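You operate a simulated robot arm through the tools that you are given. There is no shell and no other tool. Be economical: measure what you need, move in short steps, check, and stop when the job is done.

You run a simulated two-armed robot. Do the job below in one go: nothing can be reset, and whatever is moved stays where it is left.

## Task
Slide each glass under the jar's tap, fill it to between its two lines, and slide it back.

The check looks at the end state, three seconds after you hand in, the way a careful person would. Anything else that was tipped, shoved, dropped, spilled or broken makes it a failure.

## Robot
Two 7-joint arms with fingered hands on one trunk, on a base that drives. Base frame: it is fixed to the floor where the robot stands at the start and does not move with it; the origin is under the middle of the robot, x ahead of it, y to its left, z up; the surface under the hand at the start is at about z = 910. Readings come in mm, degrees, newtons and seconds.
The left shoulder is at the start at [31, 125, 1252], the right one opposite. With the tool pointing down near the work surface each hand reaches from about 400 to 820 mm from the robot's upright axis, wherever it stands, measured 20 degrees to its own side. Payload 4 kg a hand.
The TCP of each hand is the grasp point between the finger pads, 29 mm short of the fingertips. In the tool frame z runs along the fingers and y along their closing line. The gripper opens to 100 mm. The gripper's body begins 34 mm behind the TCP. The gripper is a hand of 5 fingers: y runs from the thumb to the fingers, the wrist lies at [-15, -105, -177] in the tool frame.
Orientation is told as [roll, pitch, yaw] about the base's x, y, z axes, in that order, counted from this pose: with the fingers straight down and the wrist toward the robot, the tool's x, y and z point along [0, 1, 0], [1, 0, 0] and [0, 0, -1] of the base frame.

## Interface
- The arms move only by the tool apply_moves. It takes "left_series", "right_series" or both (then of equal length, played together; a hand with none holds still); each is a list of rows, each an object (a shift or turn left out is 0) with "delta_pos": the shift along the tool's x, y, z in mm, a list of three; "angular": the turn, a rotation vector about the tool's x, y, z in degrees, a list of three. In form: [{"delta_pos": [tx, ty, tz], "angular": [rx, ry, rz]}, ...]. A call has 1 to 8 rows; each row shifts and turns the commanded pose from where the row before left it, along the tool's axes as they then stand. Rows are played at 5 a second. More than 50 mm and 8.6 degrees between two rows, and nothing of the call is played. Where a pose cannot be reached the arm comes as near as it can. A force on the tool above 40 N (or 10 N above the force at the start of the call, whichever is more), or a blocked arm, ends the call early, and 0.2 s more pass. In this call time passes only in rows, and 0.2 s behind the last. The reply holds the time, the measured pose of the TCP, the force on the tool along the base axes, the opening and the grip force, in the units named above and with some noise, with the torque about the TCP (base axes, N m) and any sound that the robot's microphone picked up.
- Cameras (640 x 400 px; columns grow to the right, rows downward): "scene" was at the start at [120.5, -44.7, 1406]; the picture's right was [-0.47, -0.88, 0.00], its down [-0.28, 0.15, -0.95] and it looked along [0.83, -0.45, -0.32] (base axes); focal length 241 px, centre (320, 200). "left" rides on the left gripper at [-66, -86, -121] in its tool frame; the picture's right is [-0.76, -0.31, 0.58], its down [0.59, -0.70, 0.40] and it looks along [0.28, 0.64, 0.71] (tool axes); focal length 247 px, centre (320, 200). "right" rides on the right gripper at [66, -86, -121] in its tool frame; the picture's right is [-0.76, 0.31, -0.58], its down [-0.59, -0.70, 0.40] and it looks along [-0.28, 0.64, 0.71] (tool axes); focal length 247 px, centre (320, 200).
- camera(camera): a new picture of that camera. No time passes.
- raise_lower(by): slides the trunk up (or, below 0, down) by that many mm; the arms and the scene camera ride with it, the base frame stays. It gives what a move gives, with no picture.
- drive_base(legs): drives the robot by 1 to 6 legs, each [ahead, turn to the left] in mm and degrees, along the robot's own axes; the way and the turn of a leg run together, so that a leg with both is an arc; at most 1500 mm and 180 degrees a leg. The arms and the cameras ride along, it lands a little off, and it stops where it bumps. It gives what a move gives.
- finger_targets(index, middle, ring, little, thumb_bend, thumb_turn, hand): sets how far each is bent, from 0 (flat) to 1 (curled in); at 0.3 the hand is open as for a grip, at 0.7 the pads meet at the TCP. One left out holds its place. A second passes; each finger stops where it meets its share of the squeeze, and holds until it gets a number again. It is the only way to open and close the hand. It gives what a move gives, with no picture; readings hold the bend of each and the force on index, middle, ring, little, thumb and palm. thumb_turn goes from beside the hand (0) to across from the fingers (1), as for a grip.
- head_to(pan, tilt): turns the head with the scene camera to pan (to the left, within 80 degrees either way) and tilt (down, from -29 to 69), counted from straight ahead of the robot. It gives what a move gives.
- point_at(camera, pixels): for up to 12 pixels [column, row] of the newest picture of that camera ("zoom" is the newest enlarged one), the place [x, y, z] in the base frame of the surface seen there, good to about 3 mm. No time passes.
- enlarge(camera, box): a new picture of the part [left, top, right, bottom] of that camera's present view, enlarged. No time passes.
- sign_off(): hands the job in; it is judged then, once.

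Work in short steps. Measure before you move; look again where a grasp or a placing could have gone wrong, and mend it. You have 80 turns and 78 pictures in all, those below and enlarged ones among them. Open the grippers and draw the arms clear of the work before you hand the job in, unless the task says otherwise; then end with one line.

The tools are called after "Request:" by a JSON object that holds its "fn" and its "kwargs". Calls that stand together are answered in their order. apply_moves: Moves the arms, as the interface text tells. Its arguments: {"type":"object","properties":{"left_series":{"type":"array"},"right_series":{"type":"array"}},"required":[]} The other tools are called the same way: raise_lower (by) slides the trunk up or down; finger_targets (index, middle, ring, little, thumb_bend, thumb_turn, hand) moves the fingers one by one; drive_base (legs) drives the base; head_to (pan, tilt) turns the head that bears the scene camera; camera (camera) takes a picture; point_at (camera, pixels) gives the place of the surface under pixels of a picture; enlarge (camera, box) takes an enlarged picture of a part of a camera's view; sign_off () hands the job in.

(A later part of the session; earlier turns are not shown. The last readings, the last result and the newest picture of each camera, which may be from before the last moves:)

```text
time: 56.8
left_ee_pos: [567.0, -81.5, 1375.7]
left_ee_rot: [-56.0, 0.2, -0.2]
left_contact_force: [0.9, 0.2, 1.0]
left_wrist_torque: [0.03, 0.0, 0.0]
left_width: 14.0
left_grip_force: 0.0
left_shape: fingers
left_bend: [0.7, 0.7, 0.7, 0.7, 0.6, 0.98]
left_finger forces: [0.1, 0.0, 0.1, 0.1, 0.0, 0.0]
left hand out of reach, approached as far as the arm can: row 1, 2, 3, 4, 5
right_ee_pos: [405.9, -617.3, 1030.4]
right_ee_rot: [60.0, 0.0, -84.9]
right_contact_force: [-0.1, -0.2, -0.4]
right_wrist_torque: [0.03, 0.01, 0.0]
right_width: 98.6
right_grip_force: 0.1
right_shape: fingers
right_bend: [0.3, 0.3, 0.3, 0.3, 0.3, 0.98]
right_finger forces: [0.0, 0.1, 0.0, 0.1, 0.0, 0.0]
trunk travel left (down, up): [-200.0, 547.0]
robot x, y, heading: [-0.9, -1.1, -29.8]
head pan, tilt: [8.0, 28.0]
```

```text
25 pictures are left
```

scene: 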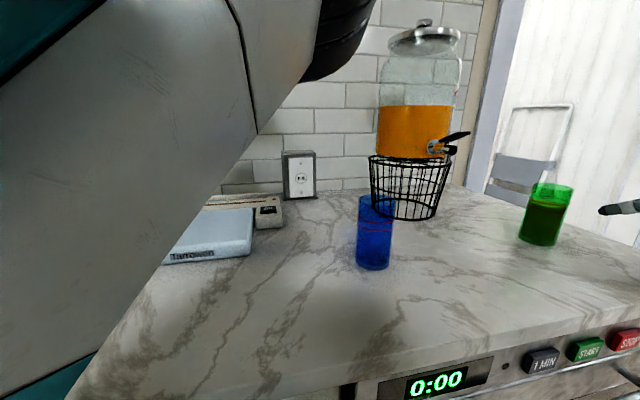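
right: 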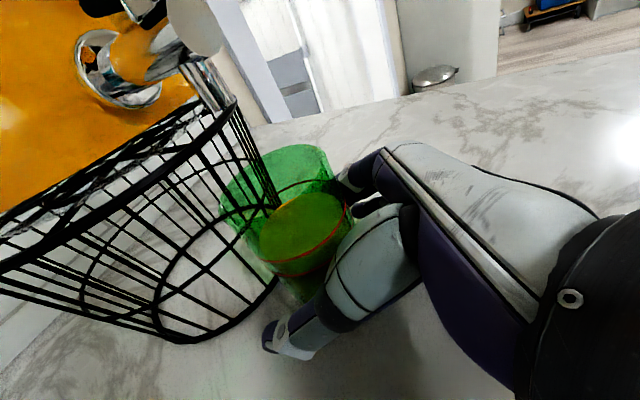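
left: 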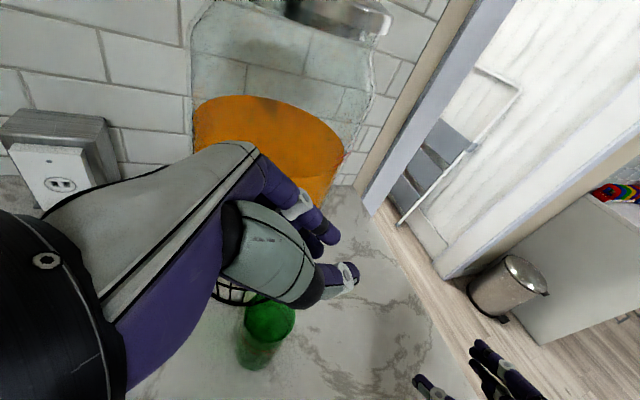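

The left upper arm is pressing near the head (view displaced). Lower the left hand 120 mm to relieve that.

Request:
{"fn": "apply_moves", "kwargs": {"left_series": [{"delta_pos": [24.9, 0, 16.8]}, {"delta_pos": [24.9, 0, 16.8]}, {"delta_pos": [24.9, 0, 16.8]}, {"delta_pos": [24.9, 0, 16.8]}]}}

Request:
{"fn": "camera", "kwargs": {"camera": "scene"}}

```text
time: 57.8
left_ee_pos: [617.1, -65.3, 1286.7]
left_ee_rot: [-56.3, 0.4, -0.3]
left_contact_force: [0.0, 0.1, 0.1]
left_wrist_torque: [-0.03, 0.02, 0.0]
left_width: 13.7
left_grip_force: 0.1
left_shape: fingers
left_bend: [0.7, 0.7, 0.7, 0.7, 0.6, 0.98]
left_finger forces: [0.0, 0.0, 0.1, 0.0, 0.1, 0.1]
left hand out of reach, approached as far as the arm can: row 1, 2, 3, 4
right_ee_pos: [407.4, -616.4, 1030.3]
right_ee_rot: [60.1, 0.1, -84.9]
right_contact_force: [0.2, 0.0, -1.0]
right_wrist_torque: [0.02, -0.02, -0.01]
right_width: 98.7
right_grip_force: 0.0
right_shape: fingers
right_bend: [0.3, 0.3, 0.3, 0.3, 0.3, 0.98]
right_finger forces: [0.1, 0.0, 0.0, 0.1, 0.0, 0.0]
trunk travel left (down, up): [-200.0, 547.0]
robot x, y, heading: [0.4, -2.6, -29.5]
head pan, tilt: [8.0, 28.0]
```

```text
24 pictures are left
```

scene: 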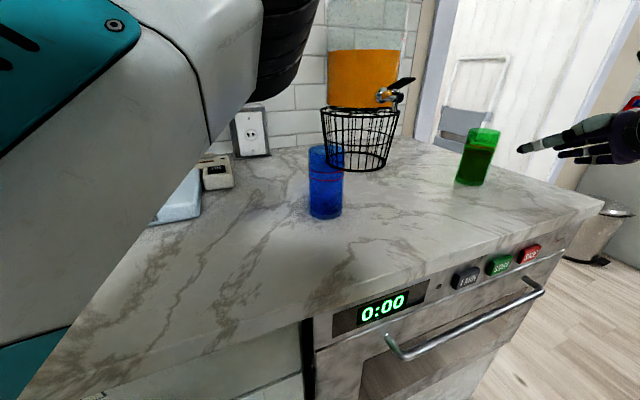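

View restored and the centre is free. Bring the right hand across to a pre-grasp in front of the blue glass.

Request:
{"fn": "apply_moves", "kwargs": {"right_series": [{"delta_pos": [1.8, -46.3, 4.2]}, {"delta_pos": [1.8, -46.3, 4.2]}, {"delta_pos": [1.8, -46.3, 4.2]}, {"delta_pos": [1.8, -46.3, 4.2]}, {"delta_pos": [1.8, -46.3, 4.2]}, {"delta_pos": [1.8, -46.3, 4.2]}, {"delta_pos": [1.8, -46.3, 4.2]}]}}

Request:
{"fn": "camera", "kwargs": {"camera": "scene"}}

```text
time: 59.4
left_ee_pos: [619.5, -66.2, 1285.4]
left_ee_rot: [-56.4, 0.4, -0.2]
left_contact_force: [0.5, 0.9, 0.0]
left_wrist_torque: [0.01, -0.02, -0.04]
left_width: 13.9
left_grip_force: 0.0
left_shape: fingers
left_bend: [0.7, 0.7, 0.7, 0.7, 0.6, 0.98]
left_finger forces: [0.0, 0.0, 0.0, 0.0, 0.0, 0.0]
right_ee_pos: [409.7, -290.5, 1026.0]
right_ee_rot: [59.9, 0.0, -84.9]
right_contact_force: [0.3, 0.1, -0.5]
right_wrist_torque: [0.01, 0.0, 0.01]
right_width: 98.5
right_grip_force: 0.0
right_shape: fingers
right_bend: [0.3, 0.3, 0.3, 0.3, 0.3, 0.98]
right_finger forces: [0.0, 0.0, 0.0, 0.1, 0.0, 0.1]
trunk travel left (down, up): [-200.0, 547.0]
robot x, y, heading: [-1.3, -2.6, -29.7]
head pan, tilt: [8.0, 28.0]
```

```text
23 pictures are left
```

scene: 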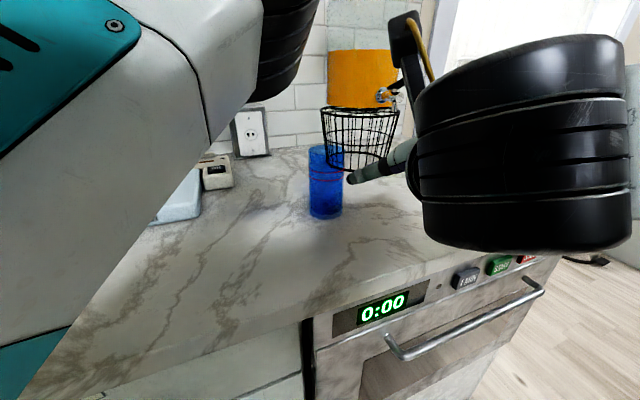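

Reach is fine. One more step left, then check alignment with the right camera.

Request:
{"fn": "apply_moves", "kwargs": {"right_series": [{"delta_pos": [1, -24, 2]}, {"delta_pos": [1, -24, 2]}]}}

Request:
{"fn": "camera", "kwargs": {"camera": "right"}}

```text
time: 60.0
left_ee_pos: [618.8, -65.9, 1286.9]
left_ee_rot: [-56.3, 0.3, -0.2]
left_contact_force: [0.3, 0.8, 1.0]
left_wrist_torque: [-0.03, 0.01, -0.04]
left_width: 14.1
left_grip_force: 0.1
left_shape: fingers
left_bend: [0.7, 0.7, 0.7, 0.7, 0.6, 0.98]
left_finger forces: [0.0, 0.1, 0.0, 0.0, 0.1, 0.0]
right_ee_pos: [400.8, -280.2, 1029.8]
right_ee_rot: [59.9, 0.0, -84.9]
right_contact_force: [1.1, -0.7, -0.3]
right_wrist_torque: [0.0, -0.01, 0.0]
right_width: 98.3
right_grip_force: 0.2
right_shape: fingers
right_bend: [0.3, 0.3, 0.3, 0.3, 0.3, 0.98]
right_finger forces: [0.0, 0.0, 0.0, 0.1, 0.1, 0.0]
right hand out of reach, approached as far as the arm can: row 1, 2
trunk travel left (down, up): [-200.0, 547.0]
robot x, y, heading: [2.1, 1.7, -30.0]
head pan, tilt: [8.0, 28.0]
```

```text
22 pictures are left
```

right: 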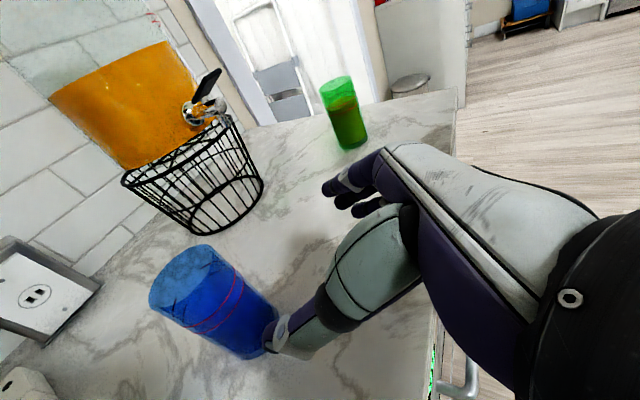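

Out of reach further left with this yaw; turn the hand +35° about vertical (fingers pointing forward-left) so the wrist stays nearer the right shoulder, and shift to the new pre-grasp.

Request:
{"fn": "apply_moves", "kwargs": {"right_series": [{"angular": [6.06, 0, -3.5]}, {"angular": [6.06, 0, -3.5]}, {"angular": [6.06, 0, -3.5]}, {"angular": [6.06, 0, -3.5]}, {"angular": [6.06, 0, -3.5]}, {"delta_pos": [-1, 20, 1]}, {"delta_pos": [-1, 19, 1]}]}}

Request:
{"fn": "camera", "kwargs": {"camera": "right"}}

```text
time: 61.6
left_ee_pos: [617.0, -65.9, 1286.6]
left_ee_rot: [-56.2, 0.3, -0.3]
left_contact_force: [0.2, 0.3, 0.2]
left_wrist_torque: [-0.03, 0.0, -0.01]
left_width: 13.8
left_grip_force: 0.1
left_shape: fingers
left_bend: [0.7, 0.7, 0.7, 0.7, 0.6, 0.98]
left_finger forces: [0.1, 0.0, 0.0, 0.1, 0.0, 0.0]
right_ee_pos: [426.8, -311.4, 1027.3]
right_ee_rot: [60.1, 0.1, -49.9]
right_contact_force: [1.0, -0.2, -0.2]
right_wrist_torque: [0.0, -0.01, 0.02]
right_width: 98.6
right_grip_force: 0.0
right_shape: fingers
right_bend: [0.3, 0.3, 0.3, 0.3, 0.3, 0.98]
right_finger forces: [0.0, 0.0, 0.0, 0.0, 0.0, 0.0]
trunk travel left (down, up): [-200.0, 547.0]
robot x, y, heading: [4.2, -0.3, -30.0]
head pan, tilt: [8.0, 28.0]
```

```text
21 pictures are left
```

right: 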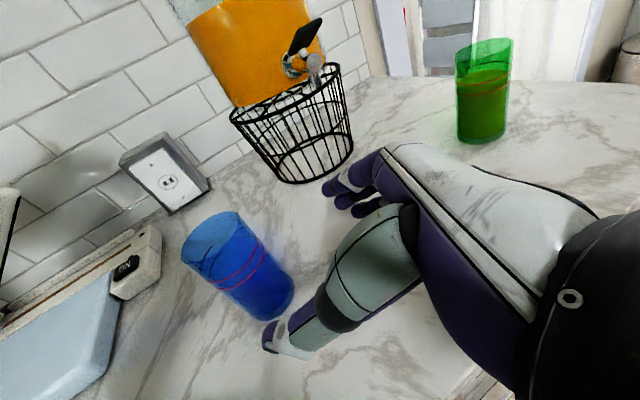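

Alignment looks like the green approach did. Advance 126 mm along tool z.

Request:
{"fn": "apply_moves", "kwargs": {"right_series": [{"delta_pos": [0, 0, 26]}, {"delta_pos": [0, 0, 25]}, {"delta_pos": [0.5, -0.5, 25]}, {"delta_pos": [0.5, -0.5, 25]}, {"delta_pos": [0.2, -0.5, 25]}]}}

Request:
{"fn": "camera", "kwargs": {"camera": "right"}}

```text
time: 62.8
left_ee_pos: [618.5, -64.5, 1286.3]
left_ee_rot: [-56.3, 0.3, -0.3]
left_contact_force: [-0.3, -0.6, 0.9]
left_wrist_torque: [0.01, -0.01, 0.03]
left_width: 13.7
left_grip_force: 0.1
left_shape: fingers
left_bend: [0.7, 0.7, 0.7, 0.7, 0.6, 0.98]
left_finger forces: [0.0, 0.1, 0.1, 0.0, 0.1, 0.1]
right_ee_pos: [510.0, -238.0, 966.2]
right_ee_rot: [60.1, 0.0, -49.8]
right_contact_force: [0.5, -0.2, 0.4]
right_wrist_torque: [0.0, 0.01, 0.03]
right_width: 98.5
right_grip_force: 0.1
right_shape: fingers
right_bend: [0.3, 0.3, 0.3, 0.3, 0.3, 0.98]
right_finger forces: [0.1, 0.1, 0.1, 0.0, 0.0, 0.1]
trunk travel left (down, up): [-200.0, 547.0]
robot x, y, heading: [0.1, 1.0, -29.8]
head pan, tilt: [8.0, 28.0]
```

```text
20 pictures are left
```

right: 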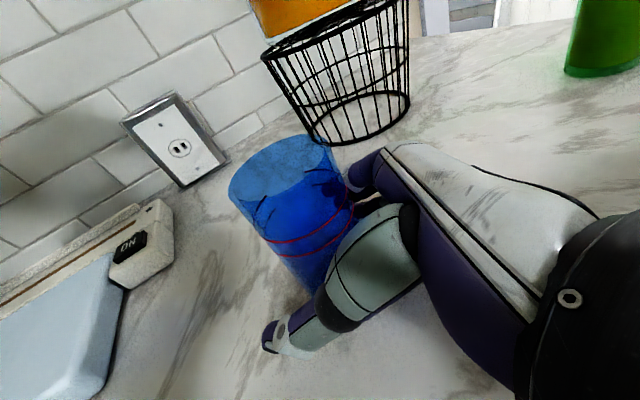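

Glass is between thumb and fingers. Close with the same grip and slide halfway.

Request:
{"fn": "finger_targets", "kwargs": {"hand": "right", "index": 0.55, "middle": 0.58, "ring": 0.58, "little": 0.58, "thumb_bend": 0.55}}

Request:
{"fn": "apply_moves", "kwargs": {"right_series": [{"delta_pos": [-1.7, 12.7, -3]}, {"delta_pos": [-3.45, 25.5, -6]}, {"delta_pos": [-3.45, 25.5, -6]}, {"delta_pos": [-3.45, 25.5, -6]}]}}

Request:
{"fn": "camera", "kwargs": {"camera": "right"}}

```text
time: 63.8
left_ee_pos: [617.8, -65.4, 1286.8]
left_ee_rot: [-56.3, 0.3, -0.4]
left_contact_force: [-0.3, -0.4, -0.3]
left_wrist_torque: [0.03, 0.02, 0.0]
left_width: 13.7
left_grip_force: 0.0
left_shape: fingers
left_bend: [0.7, 0.7, 0.7, 0.7, 0.6, 0.98]
left_finger forces: [0.1, 0.0, 0.1, 0.0, 0.1, 0.1]
right_ee_pos: [510.1, -239.7, 965.7]
right_ee_rot: [59.9, 0.1, -49.9]
right_contact_force: [0.6, -1.2, 0.3]
right_wrist_torque: [-0.06, -0.11, 0.02]
right_width: 54.6
right_grip_force: 8.6
right_shape: fingers
right_bend: [0.51, 0.54, 0.54, 0.57, 0.5, 0.97]
right_finger forces: [4.4, 2.7, 1.8, 0.1, 8.3, 0.1]
trunk travel left (down, up): [-200.0, 547.0]
robot x, y, heading: [-1.9, -2.4, -29.7]
head pan, tilt: [8.0, 28.0]
```

```text
time: 64.8
left_ee_pos: [615.9, -65.2, 1287.4]
left_ee_rot: [-56.3, 0.2, -0.4]
left_contact_force: [0.3, 0.9, 0.5]
left_wrist_torque: [0.0, -0.03, 0.01]
left_width: 14.1
left_grip_force: 0.0
left_shape: fingers
left_bend: [0.7, 0.7, 0.7, 0.7, 0.6, 0.98]
left_finger forces: [0.0, 0.0, 0.0, 0.1, 0.0, 0.0]
right_ee_pos: [549.1, -321.8, 964.7]
right_ee_rot: [60.1, -0.1, -49.9]
right_contact_force: [-1.4, 1.3, 4.1]
right_wrist_torque: [-0.04, -0.09, -0.02]
right_width: 54.4
right_grip_force: 8.3
right_shape: fingers
right_bend: [0.51, 0.55, 0.55, 0.57, 0.5, 0.96]
right_finger forces: [4.0, 2.1, 1.4, 0.0, 8.8, 0.0]
trunk travel left (down, up): [-200.0, 547.0]
robot x, y, heading: [1.6, 2.9, -30.0]
head pan, tilt: [8.0, 28.0]
```

```text
19 pictures are left
```

right: 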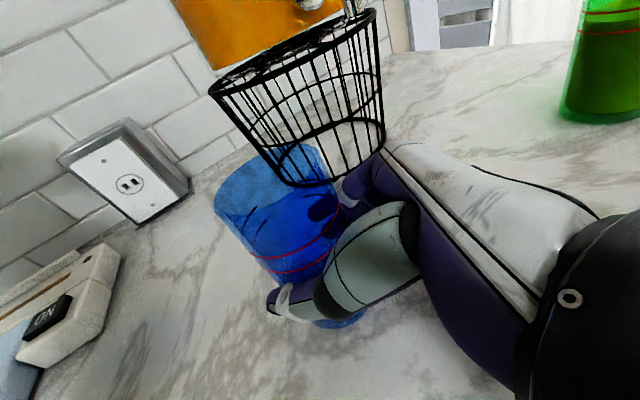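

Sliding well. Do the remaining ~120 mm to the nozzle.

Request:
{"fn": "apply_moves", "kwargs": {"right_series": [{"delta_pos": [-3.3, 23.2, -5.8]}, {"delta_pos": [-3.3, 23.2, -5.8]}, {"delta_pos": [-3.3, 23.2, -5.8]}, {"delta_pos": [-3.3, 23.2, -5.8]}, {"delta_pos": [-3.3, 23.2, -5.8]}]}}

Request:
{"fn": "head_to", "kwargs": {"pan": -6, "tilt": 20}}

Request:
{"fn": "camera", "kwargs": {"camera": "scene"}}

Request:
{"fn": "camera", "kwargs": {"camera": "right"}}

```text
time: 66.0
left_ee_pos: [615.8, -65.1, 1286.4]
left_ee_rot: [-56.4, 0.3, -0.4]
left_contact_force: [-0.4, -0.3, -0.4]
left_wrist_torque: [0.02, 0.03, -0.02]
left_width: 14.0
left_grip_force: 0.1
left_shape: fingers
left_bend: [0.7, 0.7, 0.7, 0.7, 0.6, 0.98]
left_finger forces: [0.1, 0.1, 0.1, 0.0, 0.0, 0.1]
right_ee_pos: [598.7, -433.1, 965.4]
right_ee_rot: [60.0, 0.0, -49.9]
right_contact_force: [-1.4, 1.5, 5.0]
right_wrist_torque: [0.0, -0.04, 0.01]
right_width: 54.4
right_grip_force: 8.0
right_shape: fingers
right_bend: [0.52, 0.55, 0.55, 0.57, 0.5, 0.96]
right_finger forces: [4.0, 2.2, 1.3, 0.0, 8.8, 0.0]
trunk travel left (down, up): [-200.0, 547.0]
robot x, y, heading: [-1.1, -2.9, -29.8]
head pan, tilt: [8.0, 28.0]
```

```text
time: 66.8
left_ee_pos: [617.7, -65.7, 1286.4]
left_ee_rot: [-56.3, 0.4, -0.1]
left_contact_force: [0.8, 0.0, -0.3]
left_wrist_torque: [-0.01, 0.0, -0.02]
left_width: 14.0
left_grip_force: 0.0
left_shape: fingers
left_bend: [0.7, 0.7, 0.7, 0.7, 0.6, 0.98]
left_finger forces: [0.1, 0.0, 0.1, 0.0, 0.1, 0.0]
right_ee_pos: [597.7, -432.4, 965.3]
right_ee_rot: [59.9, 0.0, -49.9]
right_contact_force: [-0.2, 0.4, 3.9]
right_wrist_torque: [-0.05, -0.1, 0.03]
right_width: 54.3
right_grip_force: 7.9
right_shape: fingers
right_bend: [0.52, 0.55, 0.55, 0.57, 0.5, 0.96]
right_finger forces: [4.0, 2.3, 1.7, 0.0, 8.6, 0.0]
trunk travel left (down, up): [-200.0, 547.0]
robot x, y, heading: [3.2, -1.1, -29.8]
head pan, tilt: [-6.0, 20.0]
```

```text
18 pictures are left
```

scene: 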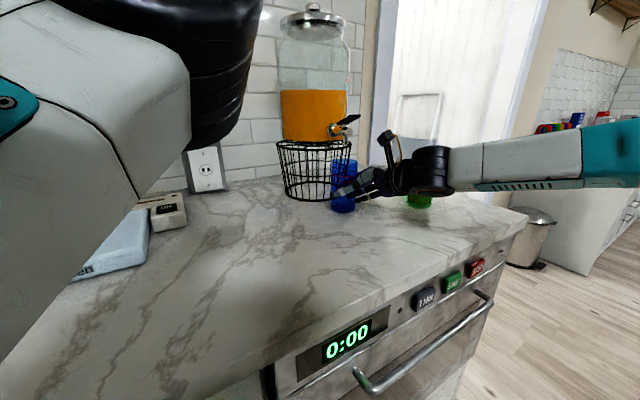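

```text
17 pictures are left
```

right: 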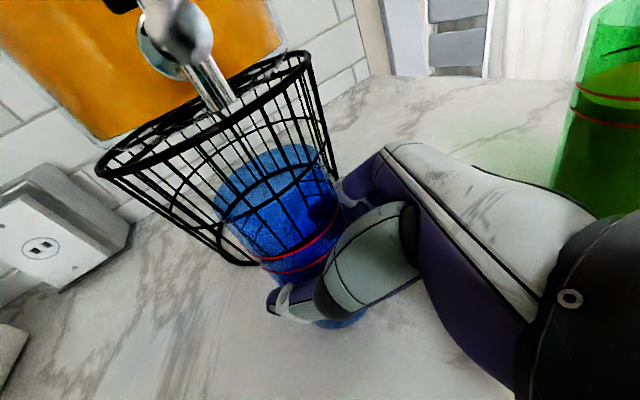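

Blue glass is under the nozzle. Release, back off 85 mm along the fingers, then straight back (-x) so as to stay clear of the green glass.

Request:
{"fn": "finger_targets", "kwargs": {"hand": "right", "index": 0.3, "middle": 0.3, "ring": 0.3, "little": 0.3, "thumb_bend": 0.3}}

Request:
{"fn": "apply_moves", "kwargs": {"right_series": [{"delta_pos": [0, 0, -20]}, {"delta_pos": [0, 0, -30]}, {"delta_pos": [0, 0, -35]}, {"delta_pos": [-18, -30, -31]}, {"delta_pos": [-18, -30, -31]}, {"delta_pos": [-18, -30, -31]}]}}

Request:
{"fn": "enlarge", "kwargs": {"camera": "scene", "box": [290, 110, 450, 225]}}

```text
time: 67.8
left_ee_pos: [618.0, -64.9, 1286.2]
left_ee_rot: [-56.2, 0.5, -0.3]
left_contact_force: [-0.7, -0.2, -0.1]
left_wrist_torque: [-0.02, 0.0, -0.01]
left_width: 13.8
left_grip_force: 0.1
left_shape: fingers
left_bend: [0.7, 0.7, 0.7, 0.7, 0.6, 0.98]
left_finger forces: [0.1, 0.0, 0.0, 0.0, 0.0, 0.1]
right_ee_pos: [598.1, -432.8, 964.9]
right_ee_rot: [60.0, 0.1, -49.9]
right_contact_force: [0.8, 0.3, -0.5]
right_wrist_torque: [-0.04, -0.01, -0.03]
right_width: 98.2
right_grip_force: 0.0
right_shape: fingers
right_bend: [0.3, 0.3, 0.3, 0.3, 0.3, 0.97]
right_finger forces: [0.0, 0.0, 0.1, 0.1, 0.1, 0.0]
trunk travel left (down, up): [-200.0, 547.0]
robot x, y, heading: [-1.2, -3.5, -29.8]
head pan, tilt: [-6.0, 20.0]
```

```text
time: 69.2
left_ee_pos: [616.1, -65.7, 1286.6]
left_ee_rot: [-56.2, 0.3, -0.3]
left_contact_force: [0.5, 0.1, -0.2]
left_wrist_torque: [0.01, 0.0, 0.04]
left_width: 13.8
left_grip_force: 0.1
left_shape: fingers
left_bend: [0.7, 0.7, 0.7, 0.7, 0.6, 0.98]
left_finger forces: [0.0, 0.0, 0.1, 0.0, 0.0, 0.0]
right_ee_pos: [399.5, -480.5, 1008.0]
right_ee_rot: [60.1, -0.1, -49.8]
right_contact_force: [-1.6, -0.3, 1.0]
right_wrist_torque: [-0.03, 0.03, -0.02]
right_width: 98.4
right_grip_force: 0.2
right_shape: fingers
right_bend: [0.3, 0.3, 0.3, 0.3, 0.3, 0.98]
right_finger forces: [0.0, 0.1, 0.0, 0.1, 0.0, 0.0]
trunk travel left (down, up): [-200.0, 547.0]
robot x, y, heading: [2.6, 1.1, -29.9]
head pan, tilt: [-6.0, 20.0]
```

```text
3.48 times, centred on (370, 168) of scene
```

zoom: 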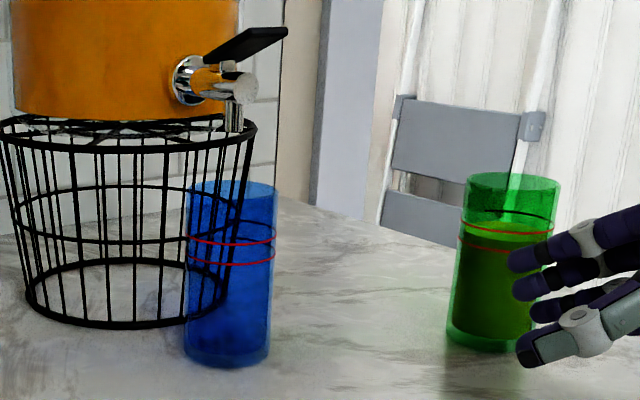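

Nozzle (233) lines up with the blue glass (231). Verify depth with points beside the base.

Request:
{"fn": "point_at", "kwargs": {"camera": "zoom", "pixels": [[177, 350], [276, 350], [227, 374], [235, 128], [278, 345], [174, 345]]}}

```text
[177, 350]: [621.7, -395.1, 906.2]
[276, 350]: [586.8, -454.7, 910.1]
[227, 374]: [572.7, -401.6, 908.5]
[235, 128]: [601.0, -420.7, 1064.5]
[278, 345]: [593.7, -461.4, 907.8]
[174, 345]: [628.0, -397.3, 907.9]
```

Centred at ≈(604,-424). Bring the left hand back toward the paddle at height (shifting -x first to clear the jar).

Request:
{"fn": "apply_moves", "kwargs": {"left_series": [{"delta_pos": [0, -25, 0]}, {"delta_pos": [-20, -20, 30]}, {"delta_pos": [-22, 0, 33]}, {"delta_pos": [-22, 0, 33]}, {"delta_pos": [-22, 0, 33]}, {"delta_pos": [-22, 0, 33]}]}}

Request:
{"fn": "camera", "kwargs": {"camera": "scene"}}

```text
time: 70.5
left_ee_pos: [612.7, -249.3, 1309.3]
left_ee_rot: [-56.3, 0.3, -0.3]
left_contact_force: [-0.1, 0.2, -0.3]
left_wrist_torque: [0.02, -0.03, 0.03]
left_width: 14.0
left_grip_force: 0.0
left_shape: fingers
left_bend: [0.7, 0.7, 0.7, 0.7, 0.6, 0.98]
left_finger forces: [0.0, 0.1, 0.0, 0.0, 0.0, 0.1]
left hand out of reach, approached as far as the arm can: row 1, 2
right_ee_pos: [400.9, -481.1, 1007.4]
right_ee_rot: [59.9, 0.2, -49.9]
right_contact_force: [0.1, 0.3, 0.5]
right_wrist_torque: [0.01, -0.01, -0.04]
right_width: 98.6
right_grip_force: 0.1
right_shape: fingers
right_bend: [0.3, 0.3, 0.3, 0.3, 0.3, 0.98]
right_finger forces: [0.0, 0.0, 0.1, 0.0, 0.0, 0.0]
trunk travel left (down, up): [-200.0, 547.0]
robot x, y, heading: [4.7, 2.3, -30.1]
head pan, tilt: [-6.0, 20.0]
```

```text
15 pictures are left
```

scene: 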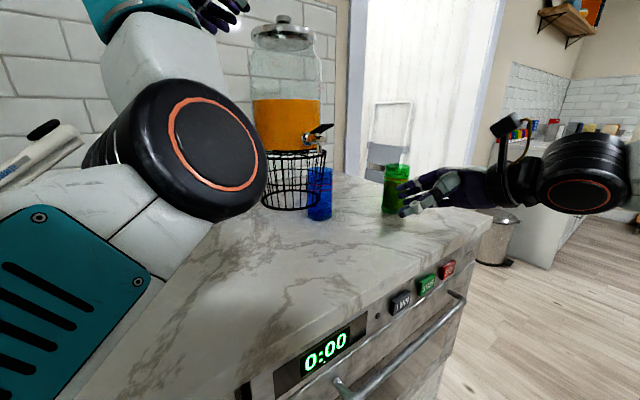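

Elbow clear; the blue glass's old spot is empty so I can press at this trunk height. Move over the paddle in two segments.

Request:
{"fn": "apply_moves", "kwargs": {"left_series": [{"delta_pos": [-16.8, -11.3, 37]}, {"delta_pos": [-16.8, -11.3, 37]}, {"delta_pos": [-16.8, -11.3, 37]}, {"delta_pos": [9, 0, 29]}, {"delta_pos": [9, 0, 29]}, {"delta_pos": [8, 0, 28]}]}}

Request:
{"fn": "camera", "kwargs": {"camera": "scene"}}

```text
time: 72.0
left_ee_pos: [575.4, -424.7, 1218.0]
left_ee_rot: [-56.2, 0.2, -0.3]
left_contact_force: [0.5, -0.3, 0.3]
left_wrist_torque: [-0.05, 0.05, 0.02]
left_width: 13.8
left_grip_force: 0.0
left_shape: fingers
left_bend: [0.7, 0.7, 0.7, 0.7, 0.6, 0.98]
left_finger forces: [0.0, 0.0, 0.0, 0.0, 0.0, 0.0]
right_ee_pos: [399.7, -480.7, 1007.1]
right_ee_rot: [60.0, 0.2, -49.9]
right_contact_force: [0.8, -0.8, -0.1]
right_wrist_torque: [-0.01, -0.05, 0.0]
right_width: 98.6
right_grip_force: 0.1
right_shape: fingers
right_bend: [0.3, 0.3, 0.3, 0.3, 0.3, 0.98]
right_finger forces: [0.1, 0.1, 0.1, 0.1, 0.1, 0.0]
trunk travel left (down, up): [-200.0, 547.0]
robot x, y, heading: [-0.7, -2.4, -29.8]
head pan, tilt: [-6.0, 20.0]
```

```text
14 pictures are left
```

scene: 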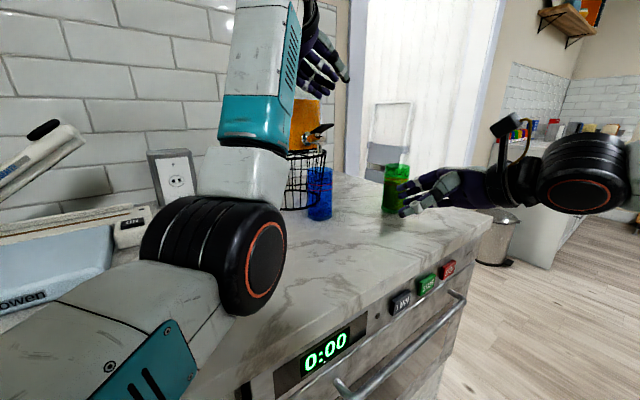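

Lower to the paddle and press as before (final z≈1157).

Request:
{"fn": "apply_moves", "kwargs": {"left_series": [{"delta_pos": [12.4, 1, 8.4]}, {"delta_pos": [12.4, 1, 8.4]}, {"delta_pos": [12.4, 1, 8.4]}, {"delta_pos": [4.3, 0, 2.9]}, {"delta_pos": [4.3, 0, 2.9]}, {"delta_pos": [4.3, 0, 2.9]}]}}

Request:
{"fn": "enlarge", "kwargs": {"camera": "scene", "box": [290, 110, 370, 230]}}

```text
time: 73.3
left_ee_pos: [578.2, -425.2, 1160.0]
left_ee_rot: [-56.3, 0.3, -0.3]
left_contact_force: [-0.2, 0.2, 2.2]
left_wrist_torque: [0.06, -0.01, -0.02]
left_width: 14.0
left_grip_force: 0.6
left_shape: fingers
left_bend: [0.7, 0.7, 0.7, 0.7, 0.6, 0.98]
left_finger forces: [0.1, 0.1, 0.1, 1.6, 0.0, 0.0]
right_ee_pos: [400.4, -480.0, 1008.0]
right_ee_rot: [59.9, 0.0, -49.9]
right_contact_force: [-0.1, 0.7, -0.1]
right_wrist_torque: [0.03, 0.02, 0.02]
right_width: 98.5
right_grip_force: 0.0
right_shape: fingers
right_bend: [0.3, 0.3, 0.3, 0.3, 0.3, 0.98]
right_finger forces: [0.0, 0.0, 0.1, 0.0, 0.0, 0.0]
trunk travel left (down, up): [-200.0, 547.0]
robot x, y, heading: [0.4, -4.4, -29.9]
head pan, tilt: [-6.0, 20.0]
```

```text
3.33 times, centred on (330, 170) of scene
```

zoom: 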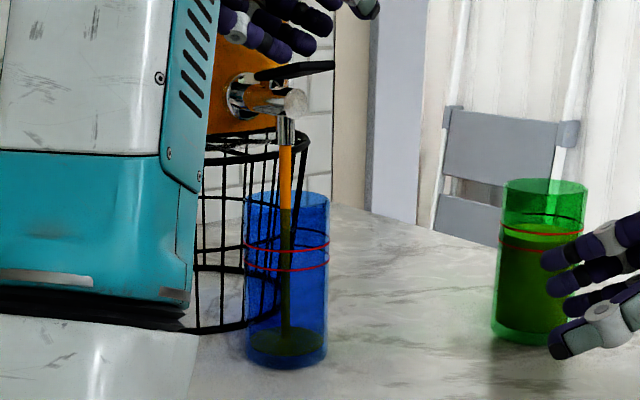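

Flow started into the blue glass. Hold 3.6 s then check the level.

Request:
{"fn": "apply_moves", "kwargs": {"left_series": [{"delta_pos": [0, 0, 0]}, {"delta_pos": [0, 0, 0]}, {"delta_pos": [0, 0, 0]}, {"delta_pos": [0, 0, 0]}, {"delta_pos": [0, 0, 0]}, {"delta_pos": [0, 0, 0]}, {"delta_pos": [0, 0, 0]}, {"delta_pos": [0, 0, 0]}]}}

Request:
{"fn": "apply_moves", "kwargs": {"left_series": [{"delta_pos": [0, 0, 0]}, {"delta_pos": [0, 0, 0]}, {"delta_pos": [0, 0, 0]}, {"delta_pos": [0, 0, 0]}, {"delta_pos": [0, 0, 0]}, {"delta_pos": [0, 0, 0]}, {"delta_pos": [0, 0, 0]}, {"delta_pos": [0, 0, 0]}]}}

Request:
{"fn": "enlarge", "kwargs": {"camera": "scene", "box": [295, 160, 345, 225]}}

```text
time: 75.2
left_ee_pos: [577.9, -424.5, 1159.5]
left_ee_rot: [-56.3, 0.3, -0.3]
left_contact_force: [0.1, 0.4, 2.1]
left_wrist_torque: [0.04, -0.03, -0.03]
left_width: 13.7
left_grip_force: 0.8
left_shape: fingers
left_bend: [0.7, 0.7, 0.7, 0.7, 0.6, 0.98]
left_finger forces: [0.0, 0.1, 0.0, 1.8, 0.0, 0.0]
right_ee_pos: [400.8, -480.6, 1007.8]
right_ee_rot: [60.0, 0.0, -49.9]
right_contact_force: [0.2, -0.1, 0.3]
right_wrist_torque: [0.01, 0.06, 0.01]
right_width: 98.4
right_grip_force: 0.1
right_shape: fingers
right_bend: [0.3, 0.3, 0.3, 0.3, 0.3, 0.98]
right_finger forces: [0.0, 0.0, 0.1, 0.0, 0.0, 0.0]
trunk travel left (down, up): [-200.0, 547.0]
robot x, y, heading: [3.1, -1.2, -30.0]
head pan, tilt: [-6.0, 20.0]
```

```text
time: 77.0
left_ee_pos: [578.7, -424.8, 1159.6]
left_ee_rot: [-56.2, 0.2, -0.3]
left_contact_force: [0.6, 0.2, 2.0]
left_wrist_torque: [0.0, -0.02, 0.03]
left_width: 13.7
left_grip_force: 0.8
left_shape: fingers
left_bend: [0.7, 0.7, 0.7, 0.7, 0.6, 0.98]
left_finger forces: [0.0, 0.0, 0.1, 1.7, 0.1, 0.0]
right_ee_pos: [399.9, -481.1, 1007.7]
right_ee_rot: [60.0, 0.0, -49.9]
right_contact_force: [-0.1, 0.5, 0.9]
right_wrist_torque: [-0.01, -0.03, 0.0]
right_width: 98.3
right_grip_force: 0.1
right_shape: fingers
right_bend: [0.3, 0.3, 0.3, 0.3, 0.3, 0.98]
right_finger forces: [0.0, 0.0, 0.0, 0.1, 0.0, 0.0]
trunk travel left (down, up): [-200.0, 547.0]
robot x, y, heading: [0.5, 0.8, -30.0]
head pan, tilt: [-6.0, 20.0]
```

```text
6.15 times, centred on (320, 192) of scene
```

zoom: 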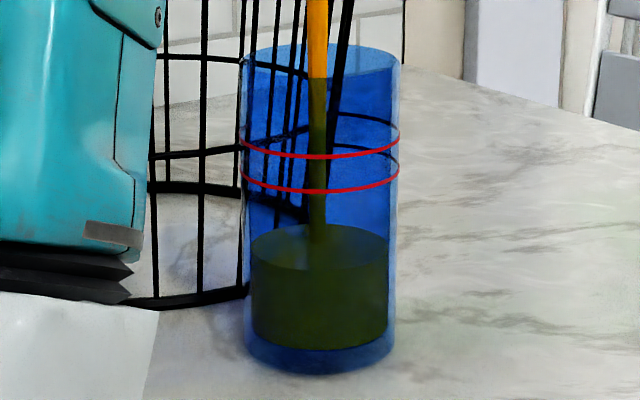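

Surface front edge 268, lines' front at 156/190, rate ≈20 px/s: about 4.7 s to the middle. Hold 3.2 s and check.

Request:
{"fn": "apply_moves", "kwargs": {"left_series": [{"delta_pos": [0, 0, 0]}, {"delta_pos": [0, 0, 0]}, {"delta_pos": [0, 0, 0]}, {"delta_pos": [0, 0, 0]}, {"delta_pos": [0, 0, 0]}, {"delta_pos": [0, 0, 0]}, {"delta_pos": [0, 0, 0]}, {"delta_pos": [0, 0, 0]}]}}

Request:
{"fn": "apply_moves", "kwargs": {"left_series": [{"delta_pos": [0, 0, 0]}, {"delta_pos": [0, 0, 0]}, {"delta_pos": [0, 0, 0]}, {"delta_pos": [0, 0, 0]}, {"delta_pos": [0, 0, 0]}, {"delta_pos": [0, 0, 0]}]}}

Request:
{"fn": "enlarge", "kwargs": {"camera": "scene", "box": [305, 165, 335, 205]}}

```text
time: 78.8
left_ee_pos: [579.5, -424.7, 1159.7]
left_ee_rot: [-56.3, 0.3, -0.4]
left_contact_force: [0.2, 0.9, 1.7]
left_wrist_torque: [0.05, -0.02, 0.01]
left_width: 13.9
left_grip_force: 0.7
left_shape: fingers
left_bend: [0.7, 0.7, 0.7, 0.7, 0.6, 0.98]
left_finger forces: [0.0, 0.1, 0.0, 1.8, 0.0, 0.0]
right_ee_pos: [400.6, -480.7, 1007.9]
right_ee_rot: [60.0, 0.0, -49.8]
right_contact_force: [-0.1, -0.2, -0.2]
right_wrist_torque: [-0.01, 0.0, -0.01]
right_width: 98.5
right_grip_force: 0.0
right_shape: fingers
right_bend: [0.3, 0.3, 0.3, 0.3, 0.3, 0.98]
right_finger forces: [0.0, 0.0, 0.0, 0.0, 0.0, 0.1]
trunk travel left (down, up): [-200.0, 547.0]
robot x, y, heading: [-1.7, -0.1, -29.9]
head pan, tilt: [-6.0, 20.0]
```

```text
time: 80.2
left_ee_pos: [578.8, -426.3, 1160.7]
left_ee_rot: [-56.3, 0.3, -0.3]
left_contact_force: [0.6, 0.1, 1.4]
left_wrist_torque: [-0.03, -0.02, 0.0]
left_width: 14.2
left_grip_force: 0.9
left_shape: fingers
left_bend: [0.7, 0.7, 0.7, 0.7, 0.6, 0.98]
left_finger forces: [0.0, 0.0, 0.0, 1.8, 0.1, 0.1]
right_ee_pos: [401.4, -480.2, 1007.4]
right_ee_rot: [60.0, 0.0, -49.9]
right_contact_force: [0.3, -0.3, 0.2]
right_wrist_torque: [0.0, 0.01, -0.04]
right_width: 98.5
right_grip_force: 0.0
right_shape: fingers
right_bend: [0.3, 0.3, 0.3, 0.3, 0.3, 0.98]
right_finger forces: [0.0, 0.0, 0.0, 0.0, 0.0, 0.1]
trunk travel left (down, up): [-200.0, 547.0]
robot x, y, heading: [-0.4, -4.1, -29.9]
head pan, tilt: [-6.0, 20.0]
```

```text
10.00 times, centred on (320, 185) of scene
```

zoom: 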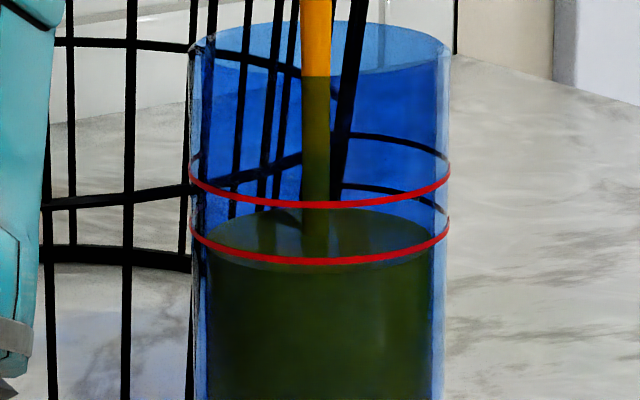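

Surface back edge at 208, back lines at 130/184; need ~+50 px at ~31 px/s. Hold 1.4 s then lift in the same call.

Request:
{"fn": "apply_moves", "kwargs": {"left_series": [{"delta_pos": [0, 0, 0]}, {"delta_pos": [0, 0, 0]}, {"delta_pos": [0, 0, 0]}, {"delta_pos": [0, 0, 0]}, {"delta_pos": [0, 0, 0]}, {"delta_pos": [0, 0, 0]}, {"delta_pos": [0, 0, 0]}, {"delta_pos": [-30, 0, -20]}]}}

Request:
{"fn": "enlarge", "kwargs": {"camera": "scene", "box": [305, 165, 335, 205]}}

```text
time: 82.0
left_ee_pos: [579.0, -424.7, 1196.0]
left_ee_rot: [-56.3, 0.3, -0.3]
left_contact_force: [-0.6, 0.1, 0.8]
left_wrist_torque: [0.02, 0.0, 0.03]
left_width: 14.0
left_grip_force: 0.1
left_shape: fingers
left_bend: [0.7, 0.7, 0.7, 0.7, 0.6, 0.98]
left_finger forces: [0.1, 0.1, 0.0, 0.0, 0.0, 0.0]
right_ee_pos: [400.0, -480.6, 1008.1]
right_ee_rot: [60.1, 0.0, -49.9]
right_contact_force: [0.2, 0.1, -0.7]
right_wrist_torque: [-0.03, 0.04, 0.02]
right_width: 98.8
right_grip_force: 0.0
right_shape: fingers
right_bend: [0.3, 0.3, 0.3, 0.3, 0.3, 0.98]
right_finger forces: [0.0, 0.1, 0.1, 0.0, 0.0, 0.0]
trunk travel left (down, up): [-200.0, 547.0]
robot x, y, heading: [1.4, 2.9, -29.8]
head pan, tilt: [-6.0, 20.0]
```

```text
10.00 times, centred on (320, 185) of scene
```

zoom: 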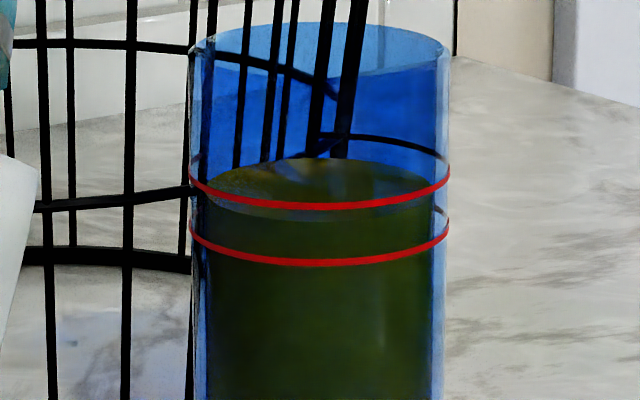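

Flow stopped, blue level midway between its lines. Withdraw the left hand by reversing its approach path.

Request:
{"fn": "apply_moves", "kwargs": {"left_series": [{"delta_pos": [-18, 0, -12]}, {"delta_pos": [-8, 0, -28]}, {"delta_pos": [-9, 0, -29]}, {"delta_pos": [-9, 0, -29]}, {"delta_pos": [16.8, 11.3, -37]}, {"delta_pos": [16.8, 11.3, -37]}, {"delta_pos": [16.8, 11.3, -37]}]}}

Request:
{"fn": "apply_moves", "kwargs": {"left_series": [{"delta_pos": [22, 0, -33]}, {"delta_pos": [22, 0, -33]}, {"delta_pos": [22, 0, -33]}, {"delta_pos": [22, 0, -33]}, {"delta_pos": [22, 0, -25]}]}}

Request:
{"fn": "camera", "kwargs": {"camera": "scene"}}

```text
time: 83.5
left_ee_pos: [615.4, -246.1, 1307.2]
left_ee_rot: [-56.3, 0.3, -0.3]
left_contact_force: [-0.5, -0.1, 0.5]
left_wrist_torque: [0.0, 0.0, -0.03]
left_width: 13.8
left_grip_force: 0.1
left_shape: fingers
left_bend: [0.7, 0.7, 0.7, 0.7, 0.6, 0.98]
left_finger forces: [0.0, 0.1, 0.0, 0.0, 0.0, 0.1]
right_ee_pos: [401.2, -480.3, 1008.0]
right_ee_rot: [60.0, 0.0, -49.9]
right_contact_force: [0.7, -0.6, -0.5]
right_wrist_torque: [-0.03, 0.06, 0.03]
right_width: 98.4
right_grip_force: 0.0
right_shape: fingers
right_bend: [0.3, 0.3, 0.3, 0.3, 0.3, 0.98]
right_finger forces: [0.1, 0.0, 0.1, 0.0, 0.0, 0.0]
trunk travel left (down, up): [-200.0, 547.0]
robot x, y, heading: [0.5, -0.9, -29.7]
head pan, tilt: [-6.0, 20.0]
```

```text
time: 84.8
left_ee_pos: [616.0, -54.1, 1301.8]
left_ee_rot: [-56.2, 0.4, -0.3]
left_contact_force: [0.5, 0.1, -0.7]
left_wrist_torque: [0.02, -0.01, 0.01]
left_width: 13.9
left_grip_force: 0.0
left_shape: fingers
left_bend: [0.7, 0.7, 0.7, 0.7, 0.6, 0.98]
left_finger forces: [0.1, 0.1, 0.0, 0.0, 0.0, 0.1]
right_ee_pos: [400.2, -480.3, 1007.7]
right_ee_rot: [60.0, 0.0, -49.9]
right_contact_force: [-0.8, -0.9, -0.1]
right_wrist_torque: [0.02, 0.03, 0.01]
right_width: 98.6
right_grip_force: 0.0
right_shape: fingers
right_bend: [0.3, 0.3, 0.3, 0.3, 0.3, 0.98]
right_finger forces: [0.0, 0.0, 0.0, 0.0, 0.0, 0.0]
trunk travel left (down, up): [-200.0, 547.0]
robot x, y, heading: [-1.5, -3.1, -29.9]
head pan, tilt: [-6.0, 20.0]
```

```text
9 pictures are left
```

scene: 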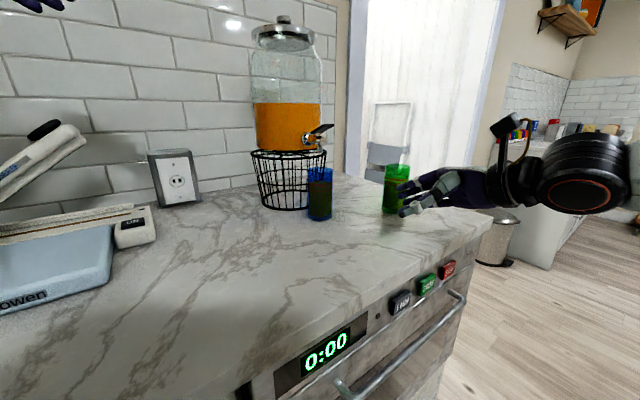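

Everything clear. Reverse the right hand's retract path to surround the blue glass again.

Request:
{"fn": "apply_moves", "kwargs": {"right_series": [{"delta_pos": [18, 30, 31]}, {"delta_pos": [18, 30, 31]}, {"delta_pos": [18, 30, 31]}, {"delta_pos": [0, 0, 35]}, {"delta_pos": [0, 0, 30]}, {"delta_pos": [0, 0, 20]}]}}

Request:
{"fn": "camera", "kwargs": {"camera": "right"}}

```text
time: 86.2
left_ee_pos: [616.7, -55.5, 1301.9]
left_ee_rot: [-56.4, 0.3, -0.3]
left_contact_force: [-0.1, 0.2, 0.1]
left_wrist_torque: [0.0, 0.01, 0.01]
left_width: 13.9
left_grip_force: 0.1
left_shape: fingers
left_bend: [0.7, 0.7, 0.7, 0.7, 0.6, 0.98]
left_finger forces: [0.1, 0.0, 0.1, 0.0, 0.0, 0.0]
right_ee_pos: [598.3, -433.4, 963.3]
right_ee_rot: [60.0, 0.1, -49.8]
right_contact_force: [0.7, 0.3, 0.9]
right_wrist_torque: [-0.03, 0.01, -0.01]
right_width: 98.7
right_grip_force: 0.0
right_shape: fingers
right_bend: [0.3, 0.3, 0.3, 0.3, 0.3, 0.98]
right_finger forces: [0.1, 0.1, 0.0, 0.0, 0.1, 0.0]
trunk travel left (down, up): [-200.0, 547.0]
robot x, y, heading: [3.4, -0.0, -29.8]
head pan, tilt: [-6.0, 20.0]
```

```text
8 pictures are left
```

right: 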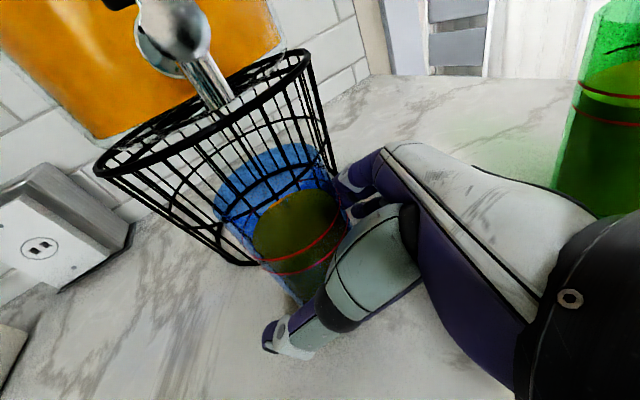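

Positioned as before. Grip and slide back slowly.

Request:
{"fn": "finger_targets", "kwargs": {"hand": "right", "index": 0.55, "middle": 0.58, "ring": 0.58, "little": 0.58, "thumb_bend": 0.55}}

Request:
{"fn": "apply_moves", "kwargs": {"right_series": [{"delta_pos": [0.9, -6.4, 1.5]}, {"delta_pos": [1.8, -12.8, 3.1]}, {"delta_pos": [1.8, -12.8, 3.1]}, {"delta_pos": [1.8, -12.8, 3.1]}, {"delta_pos": [1.8, -12.8, 3.1]}, {"delta_pos": [1.8, -12.8, 3.1]}, {"delta_pos": [1.8, -12.8, 3.1]}, {"delta_pos": [1.8, -12.8, 3.1]}]}}

Request:
{"fn": "camera", "kwargs": {"camera": "scene"}}

```text
time: 87.2
left_ee_pos: [616.7, -55.1, 1302.1]
left_ee_rot: [-56.3, 0.3, -0.2]
left_contact_force: [-1.0, -0.7, 0.2]
left_wrist_torque: [0.01, -0.01, -0.02]
left_width: 13.6
left_grip_force: 0.0
left_shape: fingers
left_bend: [0.7, 0.7, 0.7, 0.7, 0.6, 0.98]
left_finger forces: [0.0, 0.0, 0.0, 0.0, 0.1, 0.0]
right_ee_pos: [598.5, -434.4, 965.5]
right_ee_rot: [60.0, -0.1, -49.8]
right_contact_force: [1.0, -0.7, -0.4]
right_wrist_torque: [-0.11, -0.1, 0.01]
right_width: 54.5
right_grip_force: 8.7
right_shape: fingers
right_bend: [0.51, 0.54, 0.54, 0.57, 0.5, 0.97]
right_finger forces: [4.5, 2.7, 1.9, 0.0, 8.1, 0.1]
trunk travel left (down, up): [-200.0, 547.0]
robot x, y, heading: [-4.1, 1.3, -29.8]
head pan, tilt: [-6.0, 20.0]
```

```text
time: 89.0
left_ee_pos: [617.3, -55.5, 1301.8]
left_ee_rot: [-56.3, 0.2, -0.3]
left_contact_force: [-0.3, 0.1, -0.1]
left_wrist_torque: [0.01, -0.01, -0.03]
left_width: 13.7
left_grip_force: 0.1
left_shape: fingers
left_bend: [0.7, 0.7, 0.7, 0.7, 0.6, 0.98]
left_finger forces: [0.1, 0.1, 0.1, 0.1, 0.1, 0.0]
right_ee_pos: [556.2, -341.4, 965.9]
right_ee_rot: [60.0, 0.1, -50.0]
right_contact_force: [-0.2, 0.0, 0.5]
right_wrist_torque: [-0.01, 0.04, -0.02]
right_width: 54.6
right_grip_force: 9.1
right_shape: fingers
right_bend: [0.51, 0.54, 0.54, 0.57, 0.5, 0.97]
right_finger forces: [4.4, 2.3, 1.8, 0.1, 8.3, 0.0]
trunk travel left (down, up): [-200.0, 547.0]
robot x, y, heading: [-2.6, 1.6, -29.7]
head pan, tilt: [-6.0, 20.0]
```

```text
7 pictures are left
```

scene: 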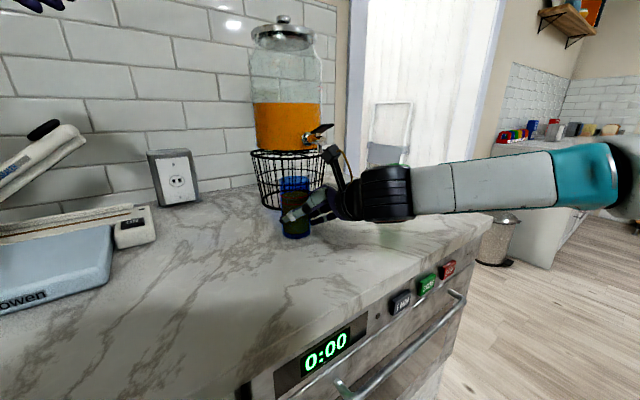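

Continue the second half, then release and retract along the fingers.

Request:
{"fn": "apply_moves", "kwargs": {"right_series": [{"delta_pos": [1.9, -13.5, 3.3]}, {"delta_pos": [1.9, -13.5, 3.3]}, {"delta_pos": [1.9, -13.5, 3.3]}, {"delta_pos": [1.9, -13.5, 3.3]}, {"delta_pos": [1.9, -13.5, 3.3]}, {"delta_pos": [1.9, -13.5, 3.3]}, {"delta_pos": [1.9, -13.5, 3.3]}, {"delta_pos": [1.9, -13.5, 3.3]}]}}

Request:
{"fn": "finger_targets", "kwargs": {"hand": "right", "index": 0.3, "middle": 0.3, "ring": 0.3, "little": 0.3, "thumb_bend": 0.3}}

Request:
{"fn": "apply_moves", "kwargs": {"right_series": [{"delta_pos": [0, 0, -20]}, {"delta_pos": [0, 0, -30]}, {"delta_pos": [0, 0, -35]}, {"delta_pos": [0, 0, -40]}]}}

Request:
{"fn": "camera", "kwargs": {"camera": "scene"}}

```text
time: 90.8
left_ee_pos: [615.7, -55.1, 1301.9]
left_ee_rot: [-56.3, 0.3, -0.3]
left_contact_force: [0.0, -0.1, 0.4]
left_wrist_torque: [0.01, 0.02, -0.01]
left_width: 13.8
left_grip_force: 0.0
left_shape: fingers
left_bend: [0.7, 0.7, 0.7, 0.7, 0.6, 0.98]
left_finger forces: [0.1, 0.0, 0.0, 0.0, 0.0, 0.0]
right_ee_pos: [510.1, -239.6, 965.3]
right_ee_rot: [60.1, 0.0, -49.9]
right_contact_force: [-0.9, -0.3, 0.9]
right_wrist_torque: [-0.04, 0.04, -0.01]
right_width: 54.7
right_grip_force: 7.9
right_shape: fingers
right_bend: [0.51, 0.54, 0.54, 0.57, 0.5, 0.97]
right_finger forces: [4.4, 2.2, 1.8, 0.0, 8.3, 0.1]
trunk travel left (down, up): [-200.0, 547.0]
robot x, y, heading: [-1.0, 1.7, -29.8]
head pan, tilt: [-6.0, 20.0]
```

```text
time: 91.8
left_ee_pos: [616.2, -57.2, 1301.9]
left_ee_rot: [-56.3, 0.4, -0.3]
left_contact_force: [-0.2, -0.6, -0.6]
left_wrist_torque: [0.03, -0.01, 0.04]
left_width: 13.7
left_grip_force: 0.0
left_shape: fingers
left_bend: [0.7, 0.7, 0.7, 0.7, 0.6, 0.98]
left_finger forces: [0.0, 0.1, 0.0, 0.0, 0.0, 0.0]
right_ee_pos: [509.5, -241.1, 966.0]
right_ee_rot: [60.0, 0.0, -49.8]
right_contact_force: [0.4, 0.1, 0.6]
right_wrist_torque: [-0.05, 0.02, -0.03]
right_width: 98.5
right_grip_force: 0.0
right_shape: fingers
right_bend: [0.3, 0.3, 0.3, 0.3, 0.3, 0.98]
right_finger forces: [0.0, 0.0, 0.0, 0.0, 0.1, 0.0]
trunk travel left (down, up): [-200.0, 547.0]
robot x, y, heading: [2.0, -2.6, -29.8]
head pan, tilt: [-6.0, 20.0]
```

```text
time: 92.8
left_ee_pos: [615.8, -55.0, 1303.5]
left_ee_rot: [-56.3, 0.4, -0.2]
left_contact_force: [0.8, 0.3, 1.3]
left_wrist_torque: [0.02, 0.01, 0.0]
left_width: 13.9
left_grip_force: 0.0
left_shape: fingers
left_bend: [0.7, 0.7, 0.7, 0.7, 0.6, 0.98]
left_finger forces: [0.0, 0.0, 0.0, 0.0, 0.1, 0.1]
right_ee_pos: [426.6, -309.3, 1027.6]
right_ee_rot: [60.1, 0.1, -49.9]
right_contact_force: [-0.6, 0.4, -0.3]
right_wrist_torque: [0.0, -0.01, 0.01]
right_width: 98.4
right_grip_force: 0.1
right_shape: fingers
right_bend: [0.3, 0.3, 0.3, 0.3, 0.3, 0.98]
right_finger forces: [0.1, 0.0, 0.1, 0.0, 0.0, 0.1]
trunk travel left (down, up): [-200.0, 547.0]
robot x, y, heading: [5.4, 2.9, -29.8]
head pan, tilt: [-6.0, 20.0]
```

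```text
6 pictures are left
```

scene: 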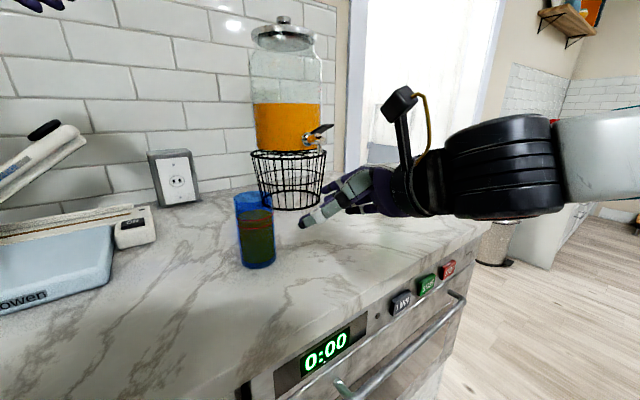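

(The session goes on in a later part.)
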